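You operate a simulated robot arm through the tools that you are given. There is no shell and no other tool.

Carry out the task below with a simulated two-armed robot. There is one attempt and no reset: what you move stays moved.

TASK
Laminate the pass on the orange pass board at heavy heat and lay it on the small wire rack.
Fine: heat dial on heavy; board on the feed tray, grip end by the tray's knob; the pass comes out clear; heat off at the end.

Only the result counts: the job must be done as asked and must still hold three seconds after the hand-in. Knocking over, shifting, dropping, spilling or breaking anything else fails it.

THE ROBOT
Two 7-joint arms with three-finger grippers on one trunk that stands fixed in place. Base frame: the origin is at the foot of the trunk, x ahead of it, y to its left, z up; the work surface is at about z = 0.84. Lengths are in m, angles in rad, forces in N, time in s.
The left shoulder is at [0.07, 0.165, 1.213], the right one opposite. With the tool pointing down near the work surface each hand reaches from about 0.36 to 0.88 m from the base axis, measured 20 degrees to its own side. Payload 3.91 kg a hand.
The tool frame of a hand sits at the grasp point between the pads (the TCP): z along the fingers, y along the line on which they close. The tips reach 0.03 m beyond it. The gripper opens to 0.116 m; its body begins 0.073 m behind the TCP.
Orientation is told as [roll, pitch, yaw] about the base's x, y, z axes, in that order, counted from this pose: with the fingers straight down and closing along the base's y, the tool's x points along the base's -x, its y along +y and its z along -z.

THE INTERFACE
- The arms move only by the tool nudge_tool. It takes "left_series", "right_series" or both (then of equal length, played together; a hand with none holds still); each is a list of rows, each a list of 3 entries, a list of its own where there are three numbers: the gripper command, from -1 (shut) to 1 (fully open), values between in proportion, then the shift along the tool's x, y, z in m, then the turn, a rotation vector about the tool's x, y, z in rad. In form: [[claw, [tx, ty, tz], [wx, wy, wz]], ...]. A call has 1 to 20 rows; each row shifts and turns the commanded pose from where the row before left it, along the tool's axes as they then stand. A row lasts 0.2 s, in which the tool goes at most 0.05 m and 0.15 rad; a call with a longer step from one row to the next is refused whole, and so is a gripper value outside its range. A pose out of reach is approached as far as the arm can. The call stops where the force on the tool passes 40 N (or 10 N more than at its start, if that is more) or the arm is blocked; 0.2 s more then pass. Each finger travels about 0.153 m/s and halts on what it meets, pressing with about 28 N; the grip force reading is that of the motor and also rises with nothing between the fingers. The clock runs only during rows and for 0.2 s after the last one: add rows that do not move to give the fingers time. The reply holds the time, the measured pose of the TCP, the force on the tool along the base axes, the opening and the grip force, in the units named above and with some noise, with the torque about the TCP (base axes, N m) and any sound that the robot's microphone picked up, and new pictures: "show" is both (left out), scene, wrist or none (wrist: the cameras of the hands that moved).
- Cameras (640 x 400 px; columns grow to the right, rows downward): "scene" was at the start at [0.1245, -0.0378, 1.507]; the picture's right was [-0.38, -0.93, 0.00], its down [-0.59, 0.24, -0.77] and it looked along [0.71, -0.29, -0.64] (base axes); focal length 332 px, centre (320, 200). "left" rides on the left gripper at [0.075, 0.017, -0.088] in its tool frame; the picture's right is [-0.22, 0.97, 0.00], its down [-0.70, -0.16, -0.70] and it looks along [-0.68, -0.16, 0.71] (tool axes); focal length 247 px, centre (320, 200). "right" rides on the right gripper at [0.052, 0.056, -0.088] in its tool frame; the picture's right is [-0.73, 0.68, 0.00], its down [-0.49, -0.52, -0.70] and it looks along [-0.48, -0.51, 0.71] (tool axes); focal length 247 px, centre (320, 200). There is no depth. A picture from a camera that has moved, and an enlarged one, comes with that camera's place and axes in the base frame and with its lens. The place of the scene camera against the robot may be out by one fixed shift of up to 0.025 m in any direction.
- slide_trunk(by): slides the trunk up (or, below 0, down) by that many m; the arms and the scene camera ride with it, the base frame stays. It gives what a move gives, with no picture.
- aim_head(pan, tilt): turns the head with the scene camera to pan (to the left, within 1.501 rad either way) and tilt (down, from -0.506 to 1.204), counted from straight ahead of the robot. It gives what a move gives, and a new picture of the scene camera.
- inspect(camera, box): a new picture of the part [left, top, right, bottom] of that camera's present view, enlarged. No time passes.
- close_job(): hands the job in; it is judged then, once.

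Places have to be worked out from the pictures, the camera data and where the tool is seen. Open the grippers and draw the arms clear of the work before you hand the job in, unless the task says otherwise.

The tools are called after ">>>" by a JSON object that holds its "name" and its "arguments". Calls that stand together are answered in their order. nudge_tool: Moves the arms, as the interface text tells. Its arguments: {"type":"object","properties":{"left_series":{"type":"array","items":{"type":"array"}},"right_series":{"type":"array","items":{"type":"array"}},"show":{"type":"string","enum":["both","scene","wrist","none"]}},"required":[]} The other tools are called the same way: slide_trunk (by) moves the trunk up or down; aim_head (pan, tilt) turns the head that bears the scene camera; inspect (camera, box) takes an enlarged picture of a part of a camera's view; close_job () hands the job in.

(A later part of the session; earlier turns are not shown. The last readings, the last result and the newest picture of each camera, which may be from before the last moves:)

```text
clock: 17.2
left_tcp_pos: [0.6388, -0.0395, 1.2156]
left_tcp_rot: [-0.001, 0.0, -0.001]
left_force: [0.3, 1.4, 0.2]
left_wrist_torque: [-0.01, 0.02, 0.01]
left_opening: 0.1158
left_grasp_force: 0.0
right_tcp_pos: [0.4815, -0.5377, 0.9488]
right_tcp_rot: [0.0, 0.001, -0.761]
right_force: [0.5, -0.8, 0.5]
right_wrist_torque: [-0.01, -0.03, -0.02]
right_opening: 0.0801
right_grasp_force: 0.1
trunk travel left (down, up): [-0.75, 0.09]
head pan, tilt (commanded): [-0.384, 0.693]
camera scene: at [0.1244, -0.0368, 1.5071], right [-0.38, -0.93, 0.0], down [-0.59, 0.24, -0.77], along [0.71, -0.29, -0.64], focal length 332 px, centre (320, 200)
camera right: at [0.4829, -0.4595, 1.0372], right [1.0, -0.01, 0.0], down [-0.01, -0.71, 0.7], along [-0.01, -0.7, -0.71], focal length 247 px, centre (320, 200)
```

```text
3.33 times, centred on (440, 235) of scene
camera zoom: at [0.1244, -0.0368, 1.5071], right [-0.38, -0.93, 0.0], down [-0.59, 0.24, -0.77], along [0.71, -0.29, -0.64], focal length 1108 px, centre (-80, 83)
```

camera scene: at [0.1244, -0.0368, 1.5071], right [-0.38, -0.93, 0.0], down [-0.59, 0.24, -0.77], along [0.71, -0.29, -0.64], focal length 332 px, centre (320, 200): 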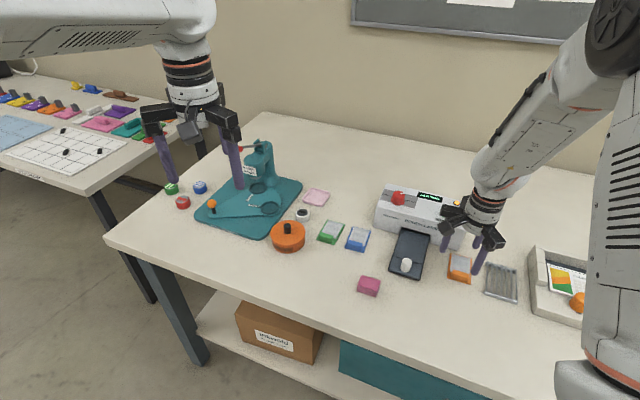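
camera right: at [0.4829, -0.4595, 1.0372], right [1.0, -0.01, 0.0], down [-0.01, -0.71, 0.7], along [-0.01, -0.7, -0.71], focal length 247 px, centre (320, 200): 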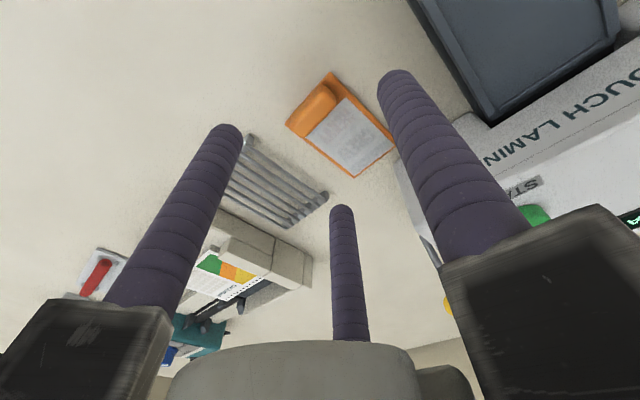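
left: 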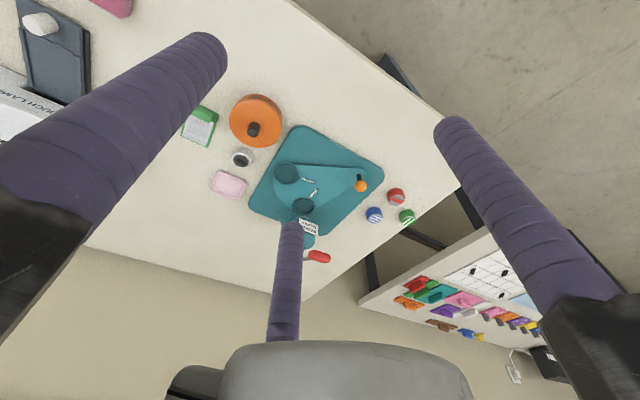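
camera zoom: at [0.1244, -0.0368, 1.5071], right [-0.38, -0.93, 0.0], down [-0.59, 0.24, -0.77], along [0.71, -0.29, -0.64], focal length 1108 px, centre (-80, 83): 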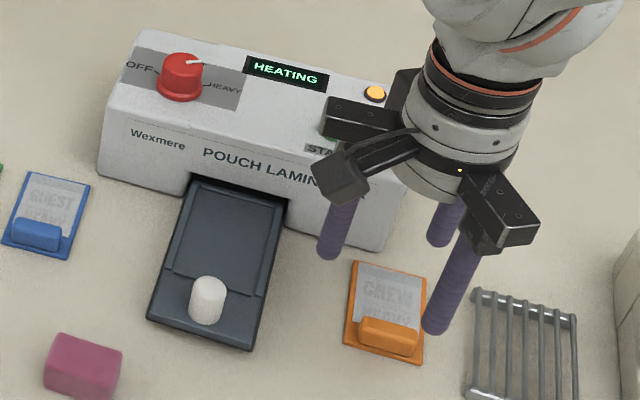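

Board corners confirm the block centre within about 2 mm of the hand's aim. I'll descend so the tips end just above the board plate (TCP z about 0.879) and then close.

>>> {"name": "nudge_tool", "arguments": {"right_series": [[0.38, [-0.0009, 0.0008, 0.03], [0, 0, 0]], [0.38, [0, 0, 0.025], [0, 0, 0]], [0.38, [0, 0, 0.0145], [0, 0, 0]], [0.38, [0, 0, 0], [0, 0, 0]]], "show": "both"}}

>>> {"name": "inspect", "arguments": {"camera": "right", "box": [200, 50, 440, 250]}}

>>> {"name": "inspect", "arguments": {"camera": "scene", "box": [400, 220, 520, 300]}}

```text
clock: 18.2
left_tcp_pos: [0.6407, -0.0408, 1.2158]
left_tcp_rot: [0.0, -0.001, 0.0]
left_force: [0.3, 1.0, -0.4]
left_wrist_torque: [0.0, 0.01, 0.04]
left_opening: 0.116
left_grasp_force: 0.1
right_tcp_pos: [0.4848, -0.5364, 0.8776]
right_tcp_rot: [0.0, -0.001, -0.763]
right_force: [0.1, 0.1, -0.8]
right_wrist_torque: [-0.01, 0.01, -0.01]
right_opening: 0.0799
right_grasp_force: 0.0
trunk travel left (down, up): [-0.75, 0.09]
head pan, tilt (commanded): [-0.384, 0.693]
camera scene: at [0.1247, -0.0381, 1.507], right [-0.38, -0.93, 0.0], down [-0.59, 0.24, -0.77], along [0.71, -0.29, -0.64], focal length 332 px, centre (320, 200)
camera right: at [0.4871, -0.4586, 0.9667], right [1.0, -0.01, 0.0], down [-0.01, -0.71, 0.7], along [-0.01, -0.7, -0.71], focal length 247 px, centre (320, 200)
```

scene: 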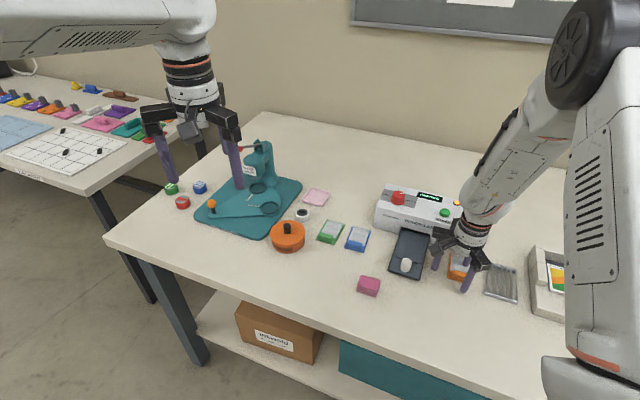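
right: 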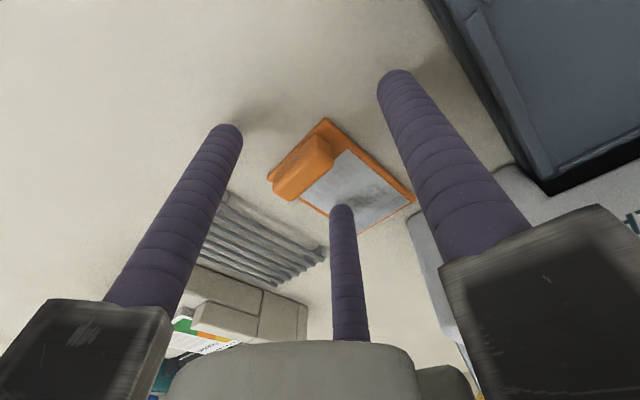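

```text
2.00 times, centred on (320, 150) of right
camera zoom: at [0.4871, -0.4586, 0.9667], right [1.0, -0.01, 0.0], down [-0.01, -0.71, 0.7], along [-0.01, -0.7, -0.71], focal length 494 px, centre (320, 300)
```

zoom: 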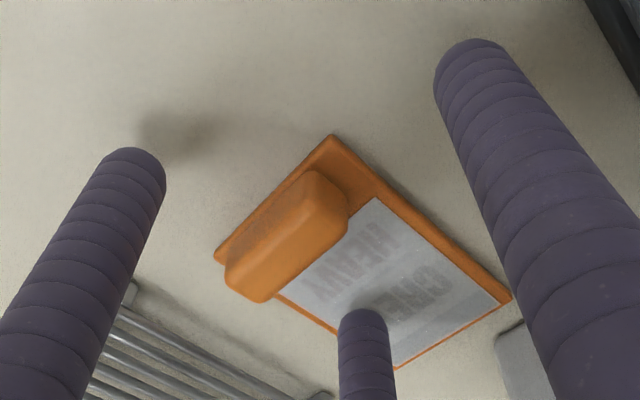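

```text
5.00 times, centred on (460, 260) of scene
camera zoom: at [0.1247, -0.0381, 1.507], right [-0.38, -0.93, 0.0], down [-0.59, 0.24, -0.77], along [0.71, -0.29, -0.64], focal length 1663 px, centre (-380, -100)
```

zoom: 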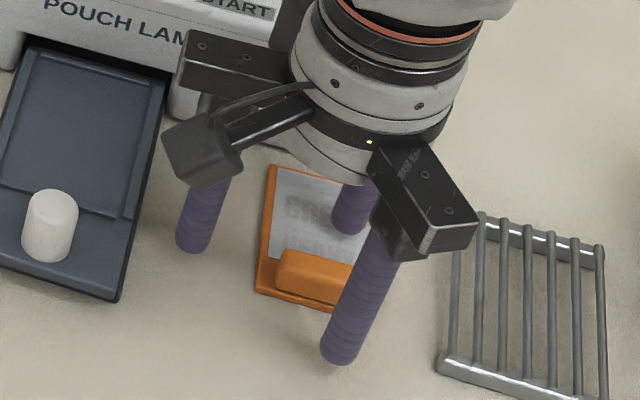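

The hand is centred on the block and the fingers hang clear of the board on all sides. I'll close gradually to take the block.

>>> {"name": "nudge_tool", "arguments": {"right_series": [[0.0, [0, 0, 0], [0, 0, 0]], [-0.3, [0, 0, 0], [0, 0, 0]], [-0.55, [0, 0, 0], [0, 0, 0]], [-0.7, [0, 0, 0], [0, 0, 0]], [-0.85, [0, 0, 0], [0, 0, 0]], [-1, [0, 0, 0], [0, 0, 0]], [-1, [0, 0, 0], [0, 0, 0]]], "show": "both"}}

>>> {"name": "inspect", "arguments": {"camera": "right", "box": [220, 80, 420, 250]}}

>>> {"name": "inspect", "arguments": {"camera": "scene", "box": [400, 180, 520, 300]}}

```text
clock: 19.8
left_tcp_pos: [0.6406, -0.0411, 1.2157]
left_tcp_rot: [0.002, 0.0, 0.001]
left_force: [0.1, -0.3, 0.2]
left_wrist_torque: [0.01, -0.03, -0.01]
left_opening: 0.1161
left_grasp_force: 0.0
right_tcp_pos: [0.4863, -0.537, 0.8788]
right_tcp_rot: [-0.001, 0.0, -0.763]
right_force: [-0.2, 0.4, -0.4]
right_wrist_torque: [0.03, -0.01, 0.01]
right_opening: 0.0192
right_grasp_force: 28.5
trunk travel left (down, up): [-0.75, 0.09]
head pan, tilt (commanded): [-0.384, 0.693]
camera scene: at [0.1246, -0.038, 1.507], right [-0.38, -0.93, 0.0], down [-0.59, 0.24, -0.77], along [0.71, -0.29, -0.64], focal length 332 px, centre (320, 200)
camera right: at [0.487, -0.4585, 0.9669], right [1.0, -0.01, 0.0], down [-0.01, -0.71, 0.7], along [-0.01, -0.7, -0.71], focal length 247 px, centre (320, 200)
```

scene: 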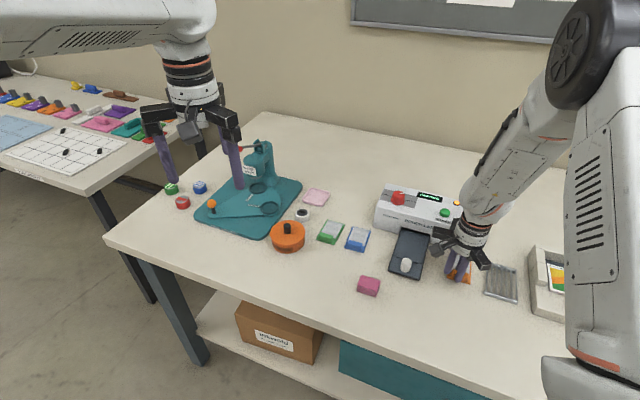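
right: 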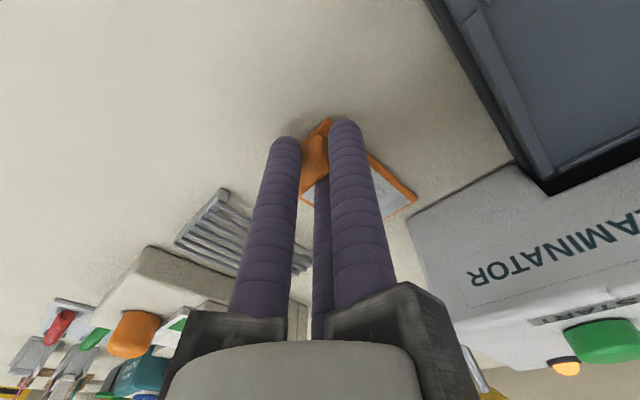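

```text
2.35 times, centred on (320, 165) of right
camera zoom: at [0.487, -0.4585, 0.9669], right [1.0, -0.01, 0.0], down [-0.01, -0.71, 0.7], along [-0.01, -0.7, -0.71], focal length 581 px, centre (320, 282)
```

zoom: 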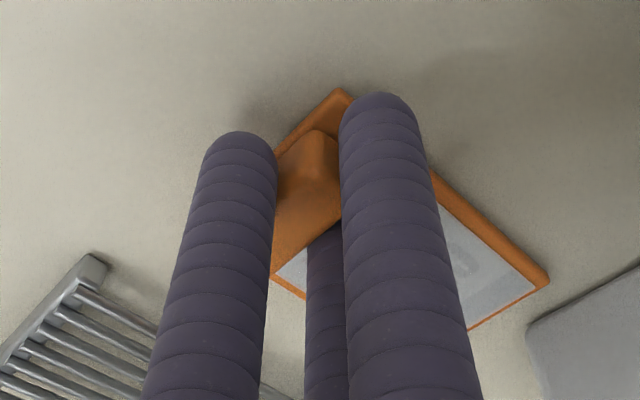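

```text
3.33 times, centred on (460, 240) of scene
camera zoom: at [0.1246, -0.038, 1.507], right [-0.38, -0.93, 0.0], down [-0.59, 0.24, -0.77], along [0.71, -0.29, -0.64], focal length 1108 px, centre (-147, 67)
```

zoom: 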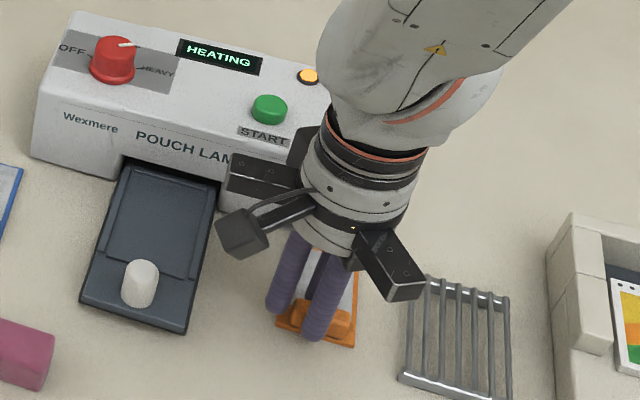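

The grip closed at 0.019 opening with 28 N, matching the block. I'll lift 6 cm and check that the board comes up level.

>>> {"name": "nudge_tool", "arguments": {"right_series": [[-1, [0, 0, -0.01], [0, 0, 0]], [-1, [0, 0, -0.02], [0, 0, 0]], [-1, [0, 0, -0.03], [0, 0, 0]], [-1, [0, 0, 0], [0, 0, 0]]], "show": "both"}}

>>> {"name": "inspect", "arguments": {"camera": "scene", "box": [400, 180, 520, 300]}}

>>> {"name": "inspect", "arguments": {"camera": "right", "box": [220, 80, 420, 250]}}

```text
clock: 20.8
left_tcp_pos: [0.6409, -0.0411, 1.2147]
left_tcp_rot: [-0.001, 0.001, 0.001]
left_force: [0.5, 0.0, -0.2]
left_wrist_torque: [-0.02, 0.01, -0.01]
left_opening: 0.1159
left_grasp_force: 0.1
right_tcp_pos: [0.4828, -0.5366, 0.9399]
right_tcp_rot: [0.001, 0.0, -0.763]
right_force: [0.1, 0.2, -0.3]
right_wrist_torque: [0.03, 0.05, -0.01]
right_opening: 0.0191
right_grasp_force: 27.3
trunk travel left (down, up): [-0.75, 0.09]
head pan, tilt (commanded): [-0.384, 0.693]
camera scene: at [0.1251, -0.0385, 1.5069], right [-0.38, -0.93, 0.0], down [-0.59, 0.24, -0.77], along [0.71, -0.29, -0.64], focal length 332 px, centre (320, 200)
camera right: at [0.4849, -0.4591, 1.0277], right [1.0, -0.01, 0.0], down [-0.01, -0.71, 0.7], along [-0.01, -0.7, -0.71], focal length 247 px, centre (320, 200)
```

scene: 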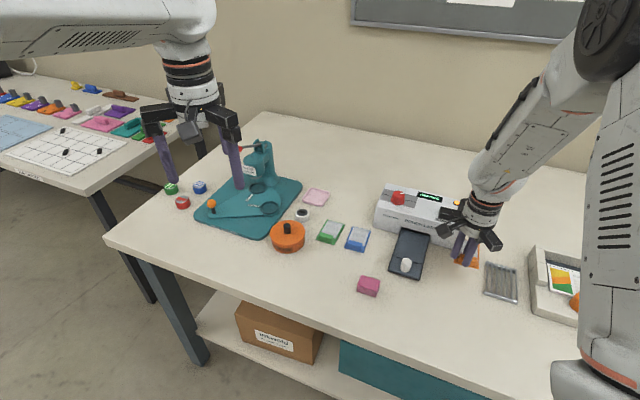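
right: 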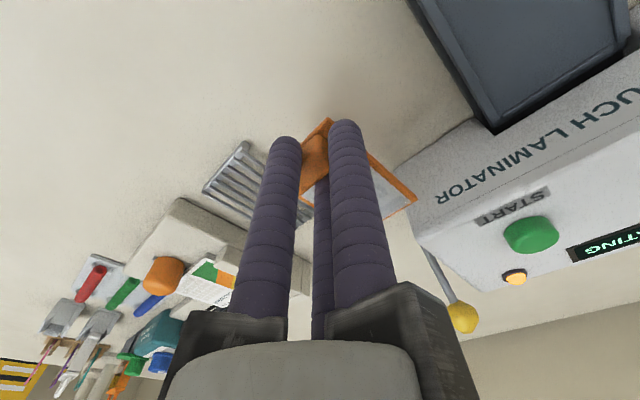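

```text
3.33 times, centred on (460, 240) of scene
camera zoom: at [0.1251, -0.0385, 1.5069], right [-0.38, -0.93, 0.0], down [-0.59, 0.24, -0.77], along [0.71, -0.29, -0.64], focal length 1108 px, centre (-147, 67)
```

zoom: 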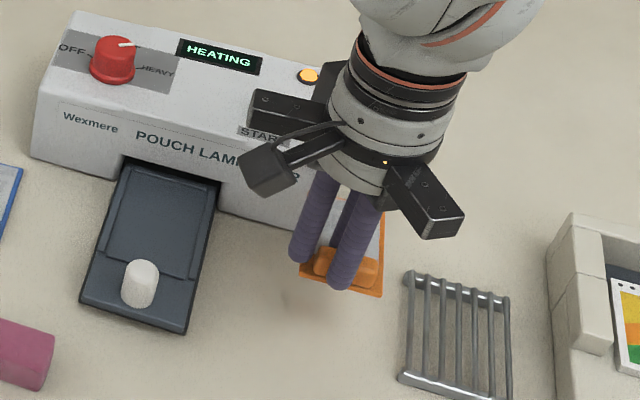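

```text
2.35 times, centred on (320, 165) of right
camera zoom: at [0.4849, -0.4591, 1.0277], right [1.0, -0.01, 0.0], down [-0.01, -0.71, 0.7], along [-0.01, -0.7, -0.71], focal length 581 px, centre (320, 282)
```

zoom: 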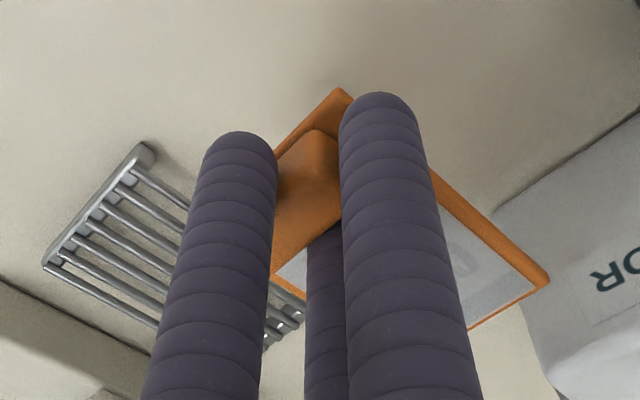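

The board is held level; its centre sits 0.034 m along the feed axis and 9 mm to the side from the TCP. Before placing it, I'll check the tray, slot and knob spacing in close-up.

>>> {"name": "inspect", "arguments": {"camera": "scene", "box": [385, 225, 445, 285]}}

>>> {"name": "inspect", "arguments": {"camera": "right", "box": [400, 0, 640, 150]}}

```text
6.67 times, centred on (415, 255) of scene
camera zoom: at [0.1251, -0.0385, 1.5069], right [-0.38, -0.93, 0.0], down [-0.59, 0.24, -0.77], along [0.71, -0.29, -0.64], focal length 2217 px, centre (-313, -167)
```

zoom: 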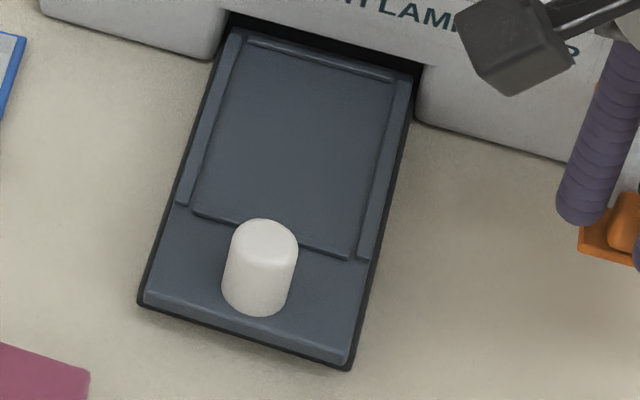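

```text
2.67 times, centred on (520, 75) of right
camera zoom: at [0.4849, -0.4591, 1.0277], right [1.0, -0.01, 0.0], down [-0.01, -0.71, 0.7], along [-0.01, -0.7, -0.71], focal length 659 px, centre (-213, 533)
```

zoom: 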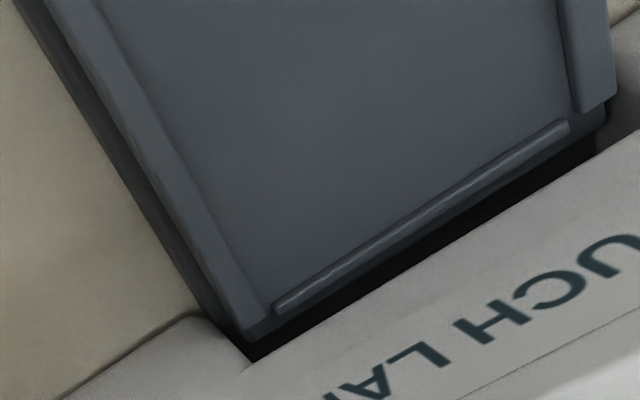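

Measured along the feed axis, the recess spans about 0.725–0.826 and the laminator's front face is near 0.818, while the board is 0.085 long. I'll carry the board at z≈0.975 to hover over the recess, with its near end at 0.729, and check alignment.

>>> {"name": "nudge_tool", "arguments": {"right_series": [[-1, [0, 0, -0.035], [0, 0, 0]], [-1, [-0.006, 0.0432, 0], [0, 0, 0]], [-1, [-0.006, 0.0432, 0], [0, 0, 0]], [-1, [-0.006, 0.0432, 0], [0, 0, 0]], [-1, [0, 0, 0], [0, 0, 0.012]], [-1, [0, 0, 0], [0, 0, 0]]], "show": "both"}}

>>> {"name": "inspect", "arguments": {"camera": "right", "box": [200, 50, 480, 250]}}

>>> {"name": "inspect", "arguments": {"camera": "scene", "box": [370, 175, 470, 285]}}

```text
clock: 22.2
left_tcp_pos: [0.6401, -0.0398, 1.2166]
left_tcp_rot: [-0.002, 0.0, 0.0]
left_force: [-0.6, 0.1, 0.0]
left_wrist_torque: [0.01, 0.04, 0.0]
left_opening: 0.1162
left_grasp_force: 0.0
right_tcp_pos: [0.5887, -0.4585, 0.9775]
right_tcp_rot: [-0.002, 0.001, -0.774]
right_force: [0.3, 0.0, 0.0]
right_wrist_torque: [-0.02, -0.01, -0.01]
right_opening: 0.0193
right_grasp_force: 27.6
trunk travel left (down, up): [-0.75, 0.09]
head pan, tilt (commanded): [-0.384, 0.693]
camera scene: at [0.1244, -0.038, 1.507], right [-0.38, -0.93, 0.0], down [-0.59, 0.24, -0.77], along [0.71, -0.29, -0.64], focal length 332 px, centre (320, 200)
camera right: at [0.591, -0.3796, 1.0651], right [1.0, -0.03, 0.0], down [-0.02, -0.71, 0.7], along [-0.02, -0.7, -0.71], focal length 247 px, centre (320, 200)
```

scene: 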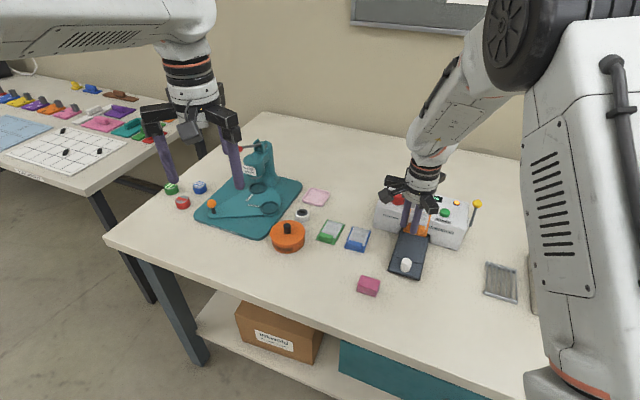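
right: 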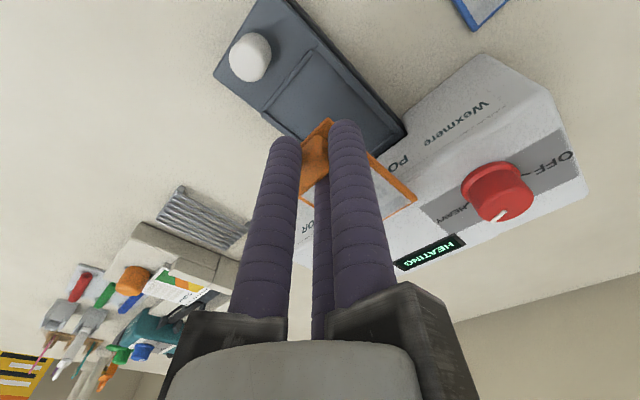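

```text
2.00 times, centred on (340, 150) of right
camera zoom: at [0.591, -0.3796, 1.0651], right [1.0, -0.03, 0.0], down [-0.02, -0.71, 0.7], along [-0.02, -0.7, -0.71], focal length 494 px, centre (280, 300)
```

zoom: 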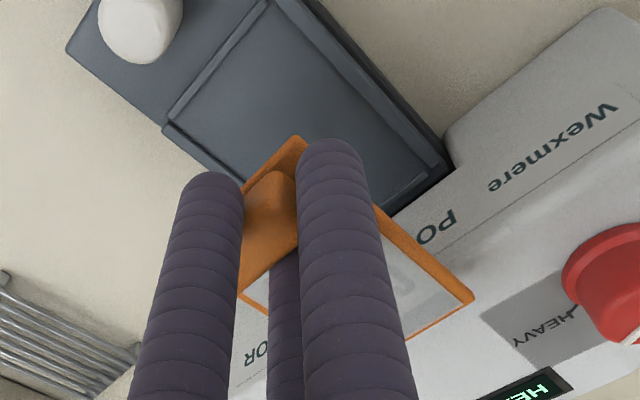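

```text
3.64 times, centred on (420, 230) of scene
camera zoom: at [0.1244, -0.038, 1.507], right [-0.38, -0.93, 0.0], down [-0.59, 0.24, -0.77], along [0.71, -0.29, -0.64], focal length 1209 px, centre (-44, 91)
```

zoom: 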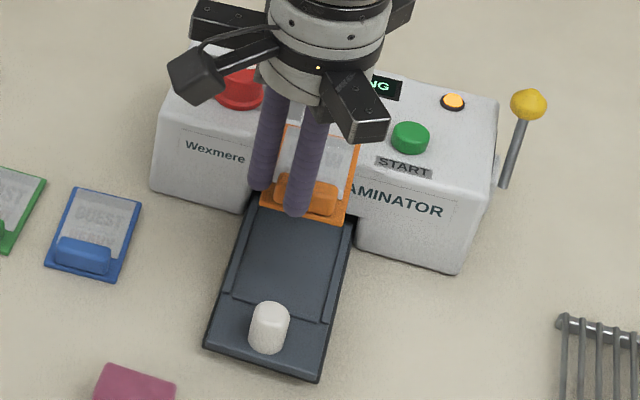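

The board hovers in line with the tray. I'll zoom to check the near ridge and knob against the board's near end.

>>> {"name": "inspect", "arguments": {"camera": "right", "box": [205, 0, 365, 140]}}

>>> {"name": "inspect", "arguments": {"camera": "scene", "box": [380, 210, 450, 285]}}

```text
2.86 times, centred on (285, 70) of right
camera zoom: at [0.591, -0.3796, 1.0651], right [1.0, -0.03, 0.0], down [-0.02, -0.71, 0.7], along [-0.02, -0.7, -0.71], focal length 706 px, centre (420, 571)
```

zoom: 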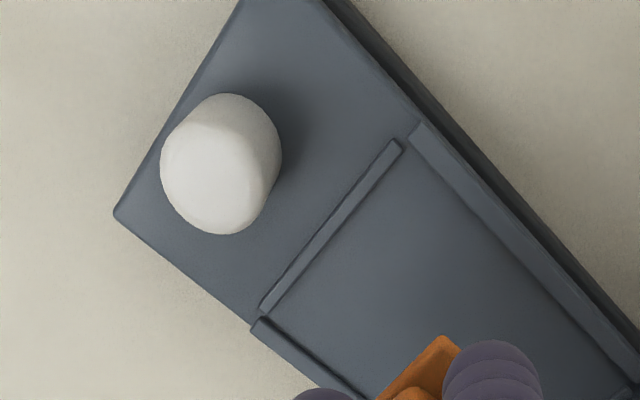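

```text
5.33 times, centred on (415, 248) of scene
camera zoom: at [0.1244, -0.038, 1.507], right [-0.38, -0.93, 0.0], down [-0.59, 0.24, -0.77], along [0.71, -0.29, -0.64], focal length 1774 px, centre (-187, -53)
```

zoom: 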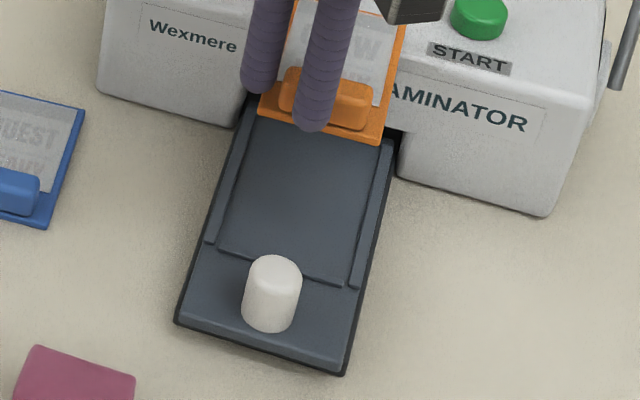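

In this steep view the near ridge lies at about 0.717 along the feed axis and the board's near end at 0.730; sideways it is 3 mm off. I'll correct by 3 mm each way and lower the board to just above the tray.

>>> {"name": "nudge_tool", "arguments": {"right_series": [[-1, [0.003, -0.003, 0.0], [0, 0, 0]], [-1, [0, 0, 0.03], [0, 0, 0]], [-1, [0, 0, 0.025], [0, 0, 0]], [-1, [0, 0, 0.02], [0, 0, 0]], [-1, [0, 0, 0], [0, 0, 0]]], "show": "both"}}

>>> {"name": "inspect", "arguments": {"camera": "right", "box": [205, 40, 445, 220]}}

>>> {"name": "inspect", "arguments": {"camera": "scene", "box": [380, 210, 450, 285]}}

```text
clock: 23.4
left_tcp_pos: [0.64, -0.0404, 1.2152]
left_tcp_rot: [-0.002, -0.001, 0.0]
left_force: [0.4, -0.1, 0.5]
left_wrist_torque: [-0.01, -0.01, 0.03]
left_opening: 0.1163
left_grasp_force: 0.1
right_tcp_pos: [0.5826, -0.4554, 0.8992]
right_tcp_rot: [0.0, 0.001, -0.775]
right_force: [0.2, 0.0, -0.1]
right_wrist_torque: [-0.03, 0.03, 0.0]
right_opening: 0.0191
right_grasp_force: 27.9
trunk travel left (down, up): [-0.75, 0.09]
head pan, tilt (commanded): [-0.384, 0.693]
camera scene: at [0.1246, -0.0377, 1.507], right [-0.38, -0.93, 0.0], down [-0.59, 0.24, -0.77], along [0.71, -0.29, -0.64], focal length 332 px, centre (320, 200)
camera right: at [0.5852, -0.3775, 0.9873], right [1.0, -0.03, 0.0], down [-0.02, -0.71, 0.7], along [-0.02, -0.7, -0.71], focal length 247 px, centre (320, 200)
```

scene: 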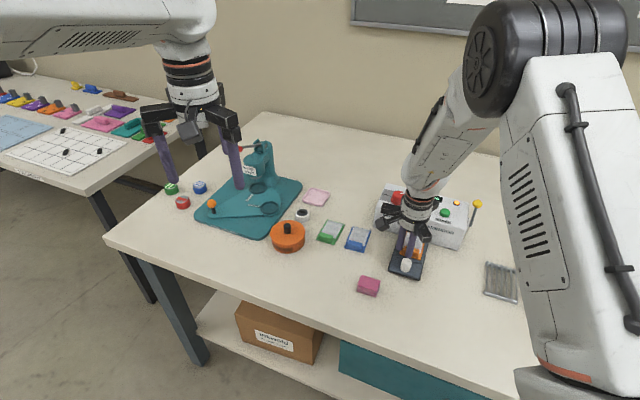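
right: 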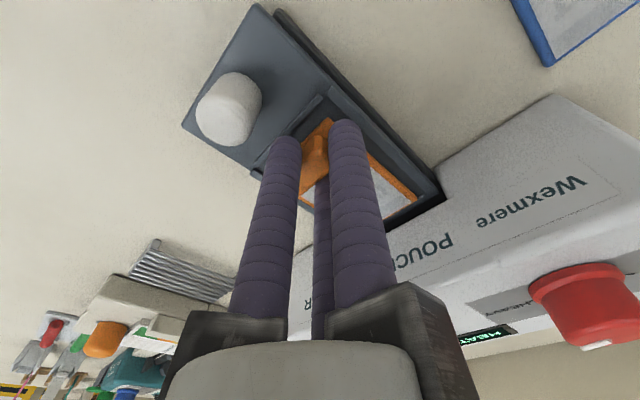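

```text
2.22 times, centred on (325, 130) of right
camera zoom: at [0.5852, -0.3775, 0.9873], right [1.0, -0.03, 0.0], down [-0.02, -0.71, 0.7], along [-0.02, -0.7, -0.71], focal length 549 px, centre (309, 356)
```

zoom: 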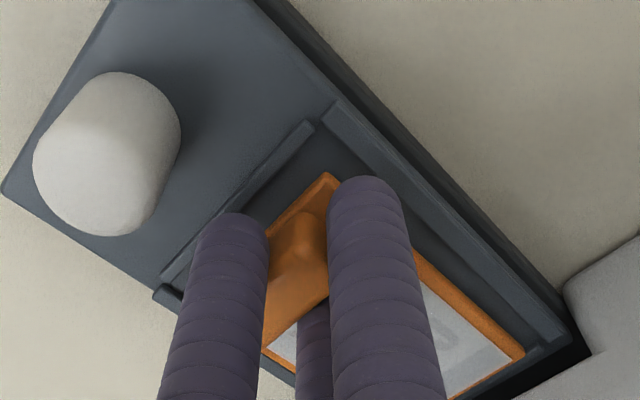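

```text
5.33 times, centred on (415, 248) of scene
camera zoom: at [0.1246, -0.0377, 1.507], right [-0.38, -0.93, 0.0], down [-0.59, 0.24, -0.77], along [0.71, -0.29, -0.64], focal length 1774 px, centre (-187, -53)
```

zoom: 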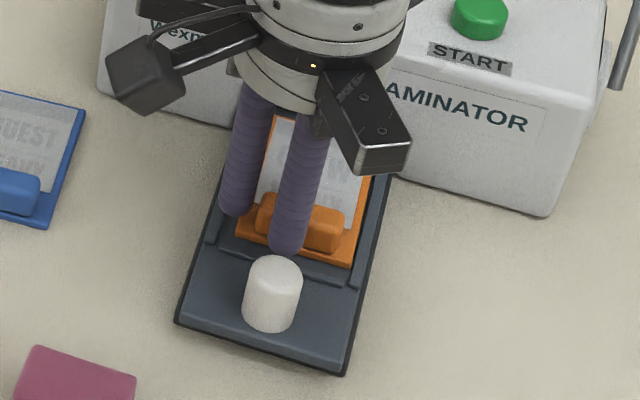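

The board is over the recess with margin on all sides. I'll lower in small steps and watch the vertical force for contact.

>>> {"name": "nudge_tool", "arguments": {"right_series": [[-1, [0, 0, 0.003], [0, 0, 0]], [-1, [0, 0, 0.003], [0, 0, 0]], [-1, [0, 0, 0.002], [0, 0, 0]]], "show": "none"}}

```text
clock: 24.2
left_tcp_pos: [0.6372, -0.0384, 1.219]
left_tcp_rot: [-0.003, -0.004, 0.001]
left_force: [0.0, 0.4, 0.5]
left_wrist_torque: [0.02, -0.02, 0.02]
left_opening: 0.1159
left_grasp_force: 0.1
right_tcp_pos: [0.5833, -0.4553, 0.8968]
right_tcp_rot: [0.005, -0.011, -0.774]
right_force: [4.7, -4.4, 38.4]
right_wrist_torque: [-0.34, 0.15, 0.06]
right_opening: 0.0194
right_grasp_force: 28.0
trunk travel left (down, up): [-0.75, 0.09]
head pan, tilt (commanded): [-0.384, 0.693]
```

Contact came at TCP z 0.897 with 38 N, a bit earlier than expected. I'll back up 3 mm to ease the force and look at what is touching.

>>> {"name": "nudge_tool", "arguments": {"right_series": [[-1, [0, 0, -0.003], [0, 0, 0]], [-1, [0, 0, -0.002], [0, 0, 0]], [-1, [0, 0, 0], [0, 0, 0]]], "show": "both"}}

>>> {"name": "inspect", "arguments": {"camera": "right", "box": [265, 80, 465, 230]}}

>>> {"name": "inspect", "arguments": {"camera": "scene", "box": [390, 220, 440, 275]}}

```text
clock: 25.0
left_tcp_pos: [0.64, -0.0385, 1.2162]
left_tcp_rot: [-0.002, 0.001, 0.0]
left_force: [-0.2, -0.3, -0.3]
left_wrist_torque: [-0.02, -0.03, 0.02]
left_opening: 0.1157
left_grasp_force: 0.1
right_tcp_pos: [0.5811, -0.4548, 0.8959]
right_tcp_rot: [0.001, -0.001, -0.776]
right_force: [5.3, 0.4, 17.2]
right_wrist_torque: [0.06, -0.15, 0.02]
right_opening: 0.0192
right_grasp_force: 28.2
trunk travel left (down, up): [-0.75, 0.09]
head pan, tilt (commanded): [-0.384, 0.693]
camera scene: at [0.1235, -0.0361, 1.507], right [-0.37, -0.93, 0.0], down [-0.59, 0.24, -0.77], along [0.71, -0.29, -0.64], focal length 332 px, centre (320, 200)
camera right: at [0.5836, -0.3767, 0.9842], right [1.0, -0.03, 0.0], down [-0.02, -0.71, 0.7], along [-0.02, -0.7, -0.71], focal length 247 px, centre (320, 200)
```

scene: 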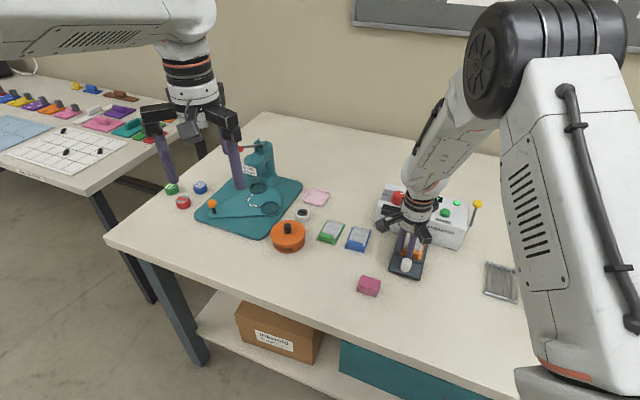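
right: 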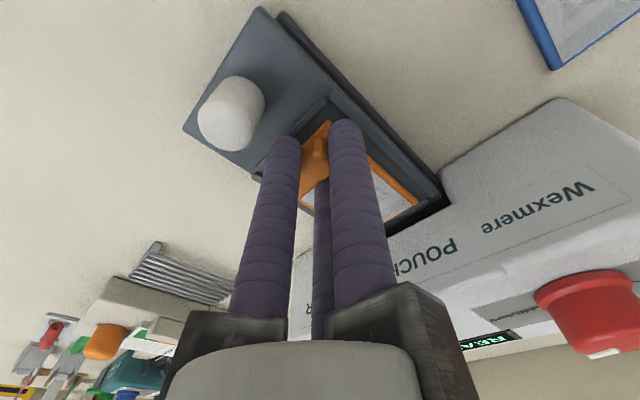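

```text
2.67 times, centred on (365, 155) of right
camera zoom: at [0.5836, -0.3767, 0.9842], right [1.0, -0.03, 0.0], down [-0.02, -0.71, 0.7], along [-0.02, -0.7, -0.71], focal length 659 px, centre (200, 320)
```

zoom: 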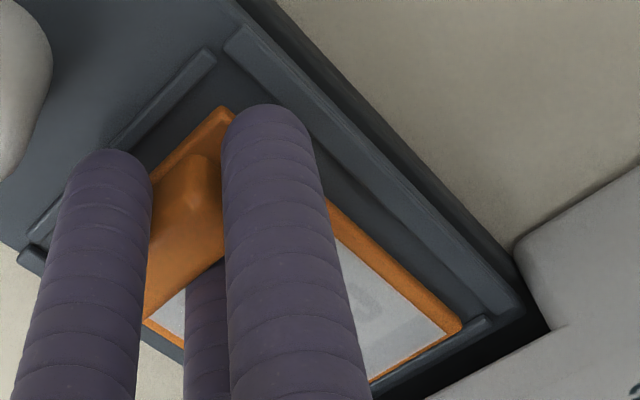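

```text
7.27 times, centred on (415, 248) of scene
camera zoom: at [0.1235, -0.0361, 1.507], right [-0.37, -0.93, 0.0], down [-0.59, 0.24, -0.77], along [0.71, -0.29, -0.64], focal length 2418 px, centre (-371, -146)
```

zoom: 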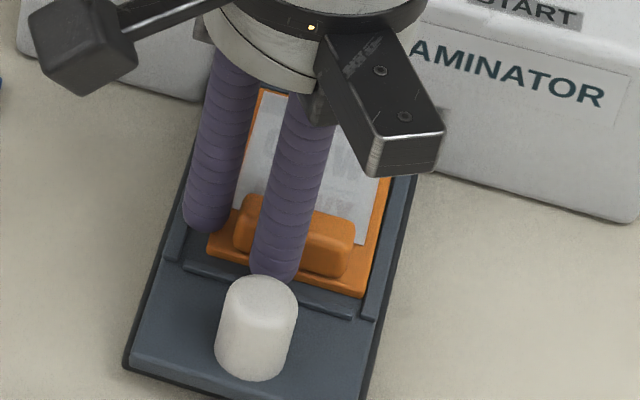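

The lamp has turned green and the display now reads READY; the board looks fully inside the ridges, resting on the tray. I'll ease up 3 mm more and then open the fingers just a little to release it.

>>> {"name": "nudge_tool", "arguments": {"right_series": [[-1, [0, 0, -0.003], [0, 0, 0]], [-1, [0, 0, 0], [0, 0, 0]]], "show": "none"}}

```text
clock: 25.6
left_tcp_pos: [0.6399, -0.0405, 1.2144]
left_tcp_rot: [-0.002, 0.0, 0.0]
left_force: [0.4, 0.0, -0.4]
left_wrist_torque: [-0.02, 0.02, 0.01]
left_opening: 0.1161
left_grasp_force: 0.1
right_tcp_pos: [0.5801, -0.4553, 0.8989]
right_tcp_rot: [-0.001, 0.003, -0.776]
right_force: [2.0, 3.5, -1.3]
right_wrist_torque: [0.16, -0.12, -0.06]
right_opening: 0.0192
right_grasp_force: 28.2
trunk travel left (down, up): [-0.75, 0.09]
head pan, tilt (commanded): [-0.384, 0.693]
```

The board now hangs free about 1–2 mm above the tray. I'll lower it 1.5 mm and release with a small opening.

>>> {"name": "nudge_tool", "arguments": {"right_series": [[-1, [0, 0, 0.002], [0, 0, 0]], [-0.7, [0, 0, 0], [0, 0, 0]], [-0.6, [0, 0, 0], [0, 0, 0]], [-0.5, [0, 0, 0], [0, 0, 0]], [-0.45, [0, 0, 0], [0, 0, 0]]], "show": "both"}}

>>> {"name": "inspect", "arguments": {"camera": "right", "box": [205, 60, 445, 240]}}

>>> {"name": "inspect", "arguments": {"camera": "scene", "box": [390, 220, 440, 275]}}

```text
clock: 26.8
left_tcp_pos: [0.6397, -0.0397, 1.2154]
left_tcp_rot: [-0.001, -0.001, -0.001]
left_force: [-0.3, -0.1, -0.1]
left_wrist_torque: [0.01, -0.01, -0.01]
left_opening: 0.1159
left_grasp_force: 0.0
right_tcp_pos: [0.5828, -0.4567, 0.8979]
right_tcp_rot: [0.0, 0.001, -0.775]
right_force: [-0.2, 0.4, -0.3]
right_wrist_torque: [0.03, 0.0, 0.01]
right_opening: 0.032
right_grasp_force: 0.0
trunk travel left (down, up): [-0.75, 0.09]
head pan, tilt (commanded): [-0.384, 0.693]
camera scene: at [0.1245, -0.038, 1.507], right [-0.38, -0.93, 0.0], down [-0.59, 0.24, -0.77], along [0.71, -0.29, -0.64], focal length 332 px, centre (320, 200)
camera right: at [0.5851, -0.3785, 0.9855], right [1.0, -0.03, 0.0], down [-0.02, -0.71, 0.7], along [-0.02, -0.7, -0.71], focal length 247 px, centre (320, 200)
```

scene: 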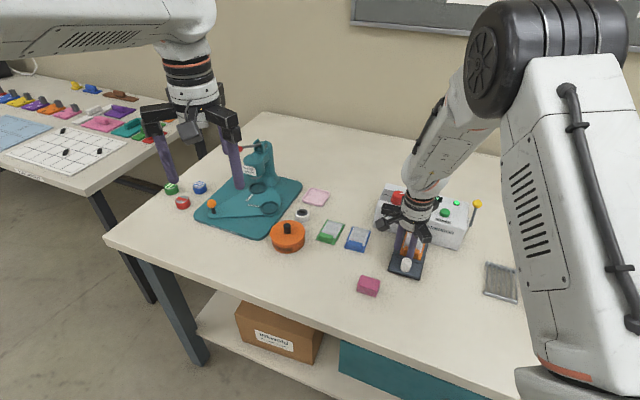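
right: 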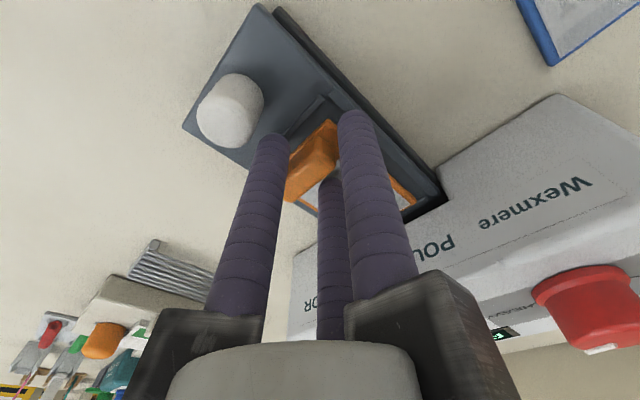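

```text
2.22 times, centred on (325, 150) of right
camera zoom: at [0.5851, -0.3785, 0.9855], right [1.0, -0.03, 0.0], down [-0.02, -0.71, 0.7], along [-0.02, -0.7, -0.71], focal length 549 px, centre (309, 311)
```

zoom: 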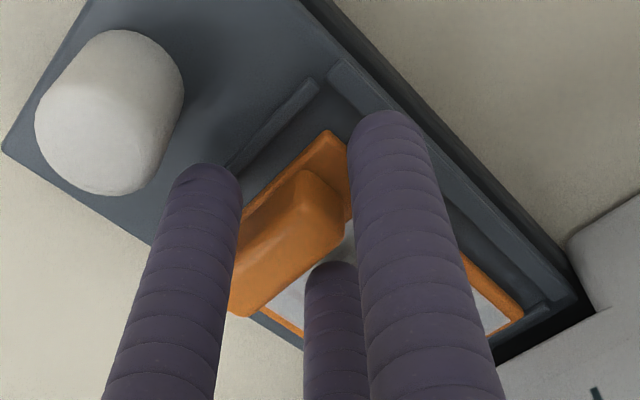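

```text
7.27 times, centred on (415, 248) of scene
camera zoom: at [0.1245, -0.038, 1.507], right [-0.38, -0.93, 0.0], down [-0.59, 0.24, -0.77], along [0.71, -0.29, -0.64], focal length 2418 px, centre (-371, -146)
```

zoom: 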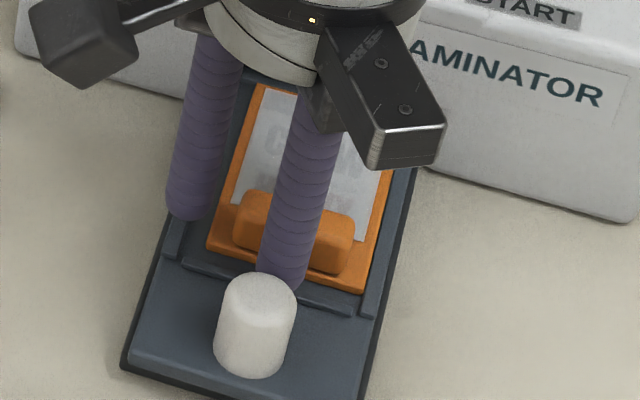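

Released; all fingers are clear of the block and the board lies within the ridges. I'll lift straight up and view the whole station.

>>> {"name": "nudge_tool", "arguments": {"right_series": [[-0.45, [0, 0, -0.015], [0, 0, 0]], [-0.45, [0, 0, -0.03], [0, 0, 0]], [-0.45, [0, 0, -0.045], [0, 0, 0]], [-0.45, [0, 0, -0.045], [0, 0, 0]], [-0.45, [0, 0, -0.03], [0, 0, 0]]], "show": "both"}}

>>> {"name": "inspect", "arguments": {"camera": "right", "box": [205, 40, 445, 220]}}

>>> {"name": "inspect", "arguments": {"camera": "scene", "box": [370, 175, 500, 285]}}

```text
clock: 28.0
left_tcp_pos: [0.6396, -0.04, 1.2171]
left_tcp_rot: [0.001, -0.001, 0.001]
left_force: [-1.0, 0.9, 0.3]
left_wrist_torque: [0.0, -0.03, 0.02]
left_opening: 0.116
left_grasp_force: 0.0
right_tcp_pos: [0.5795, -0.4535, 1.064]
right_tcp_rot: [0.0, -0.001, -0.775]
right_force: [0.3, -0.5, -0.2]
right_wrist_torque: [0.02, -0.03, -0.01]
right_opening: 0.0318
right_grasp_force: 0.1
trunk travel left (down, up): [-0.75, 0.09]
head pan, tilt (commanded): [-0.384, 0.693]
camera scene: at [0.1239, -0.0374, 1.507], right [-0.38, -0.93, 0.0], down [-0.59, 0.24, -0.77], along [0.71, -0.29, -0.64], focal length 332 px, centre (320, 200)
camera right: at [0.582, -0.3754, 1.1523], right [1.0, -0.03, 0.0], down [-0.02, -0.71, 0.7], along [-0.02, -0.7, -0.71], focal length 247 px, centre (320, 200)
```

scene: 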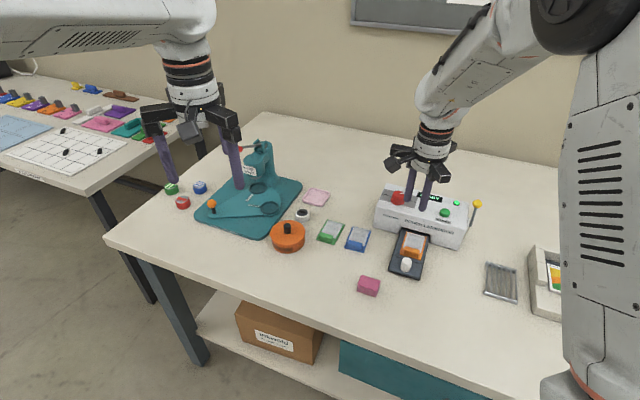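
right: 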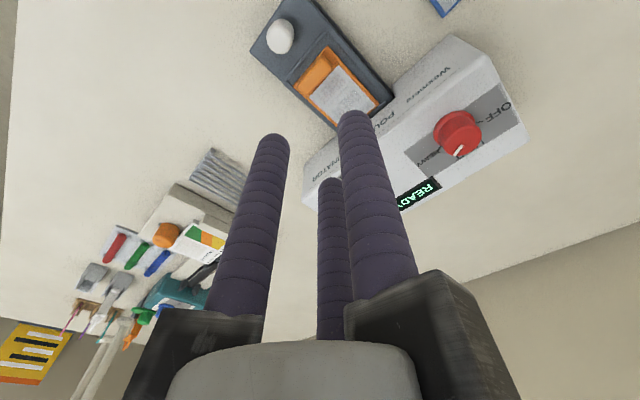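

```text
2.22 times, centred on (325, 130) of right
camera zoom: at [0.582, -0.3754, 1.1523], right [1.0, -0.03, 0.0], down [-0.02, -0.71, 0.7], along [-0.02, -0.7, -0.71], focal length 549 px, centre (309, 356)
```

zoom: 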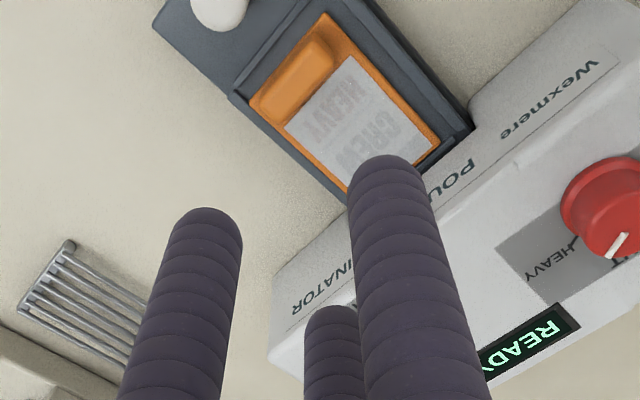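

```text
3.64 times, centred on (435, 230) of scene
camera zoom: at [0.1239, -0.0374, 1.507], right [-0.38, -0.93, 0.0], down [-0.59, 0.24, -0.77], along [0.71, -0.29, -0.64], focal length 1209 px, centre (-98, 91)
```

zoom: 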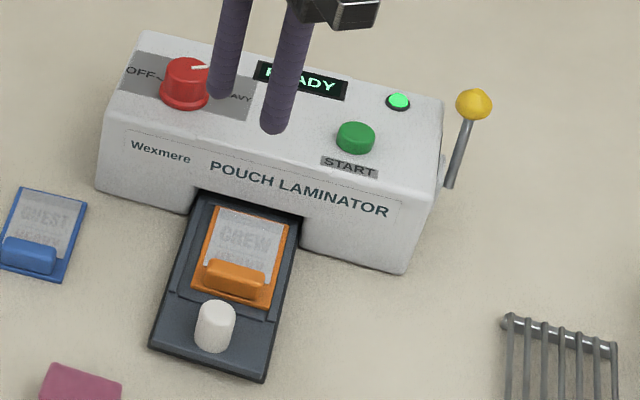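

READY and green: the board lies in the tray with its grip end by the knob. The tray rides on a rail, so I expect it is pushed in by its knob. I'll shut the fingers, move behind the knob and turn the hand so two fingers face the laminator.

>>> {"name": "nudge_tool", "arguments": {"right_series": [[-1, [0.045, -0.0043, 0], [0, 0, 0]], [-1, [0.045, -0.0043, 0], [0, 0, 0]], [-1, [0, 0, 0], [0, 0, -0.142]], [-1, [0, 0, 0], [0, 0, -0.142]], [-1, [0, 0, 0], [0, 0, -0.142]], [-1, [0, 0, 0], [0, 0, -0.142]], [-1, [0, 0, 0], [0, 0, -0.142]], [-1, [0, 0, 0], [0, 0, -0.142]], [-1, [0, 0, 0], [0, 0, -0.142]], [-1, [0, 0, 0], [0, 0, -0.142]], [-1, [0, 0, 0], [0, 0, -0.142]], [-1, [0, 0, 0], [0, 0, -0.142]], [-1, [0, 0, 0], [0, 0, -0.142]], [-1, [0, 0, 0], [0, 0, 0]]], "show": "both"}}

>>> {"name": "inspect", "arguments": {"camera": "right", "box": [180, 20, 460, 220]}}

>>> {"name": "inspect", "arguments": {"camera": "scene", "box": [350, 175, 500, 305]}}

```text
clock: 31.0
left_tcp_pos: [0.6406, -0.0401, 1.2155]
left_tcp_rot: [-0.001, 0.0, 0.001]
left_force: [0.3, -0.3, -0.7]
left_wrist_torque: [-0.01, 0.0, -0.02]
left_opening: 0.1158
left_grasp_force: 0.1
right_tcp_pos: [0.5107, -0.399, 1.0628]
right_tcp_rot: [0.0, -0.001, 0.79]
right_force: [-0.3, 0.3, -0.7]
right_wrist_torque: [0.0, 0.0, -0.01]
right_opening: 0.0093
right_grasp_force: 28.3
trunk travel left (down, up): [-0.75, 0.09]
head pan, tilt (commanded): [-0.384, 0.693]
camera scene: at [0.1246, -0.0377, 1.507], right [-0.38, -0.93, 0.0], down [-0.59, 0.24, -0.77], along [0.71, -0.29, -0.64], focal length 332 px, centre (320, 200)
camera right: at [0.4357, -0.3956, 1.1512], right [0.03, 1.0, 0.0], down [0.71, -0.02, 0.7], along [0.7, -0.02, -0.71], focal length 247 px, centre (320, 200)
```

scene: 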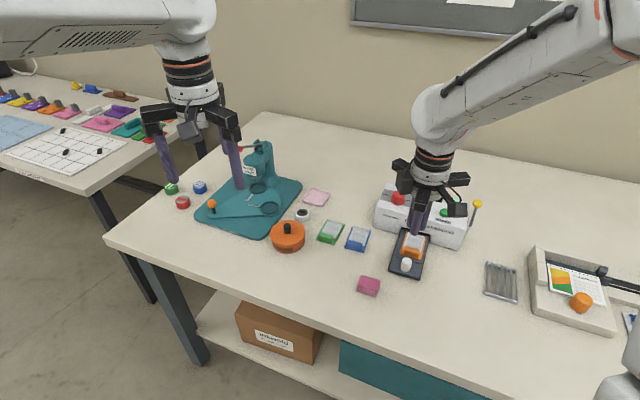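
right: 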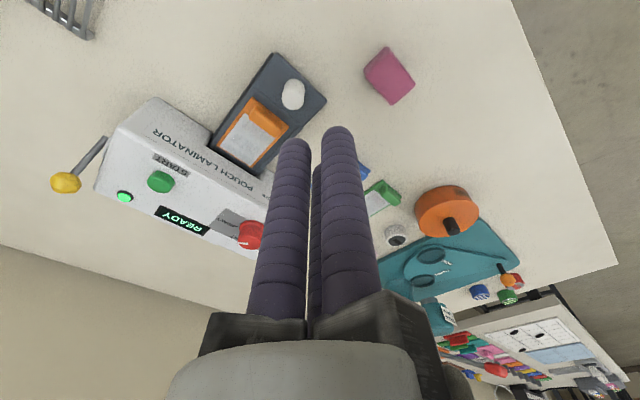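

```text
2.00 times, centred on (320, 120) of right
camera zoom: at [0.4357, -0.3956, 1.1512], right [0.03, 1.0, 0.0], down [0.71, -0.02, 0.7], along [0.7, -0.02, -0.71], focal length 494 px, centre (320, 360)
```

zoom: 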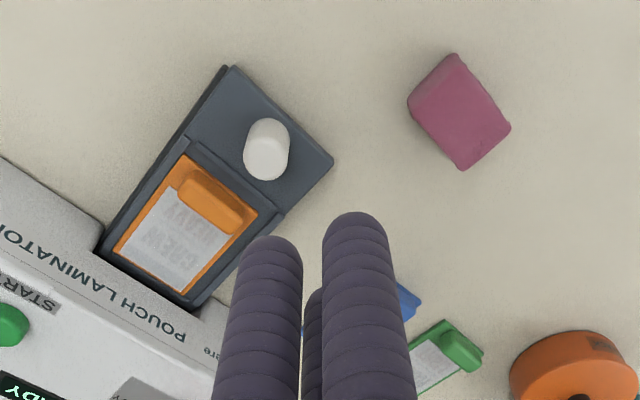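

```text
3.08 times, centred on (425, 240) of scene
camera zoom: at [0.1246, -0.0377, 1.507], right [-0.38, -0.93, 0.0], down [-0.59, 0.24, -0.77], along [0.71, -0.29, -0.64], focal length 1023 px, centre (-3, 77)
```

zoom: 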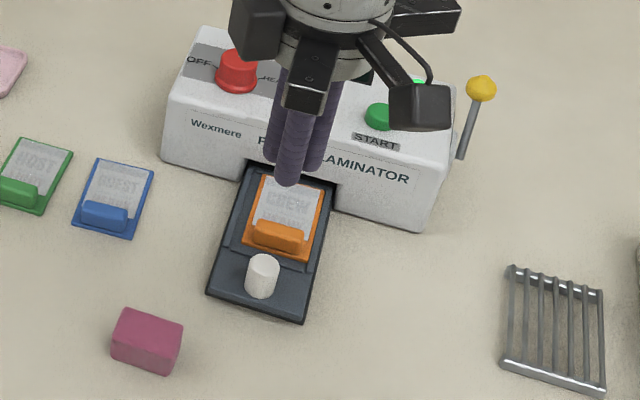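

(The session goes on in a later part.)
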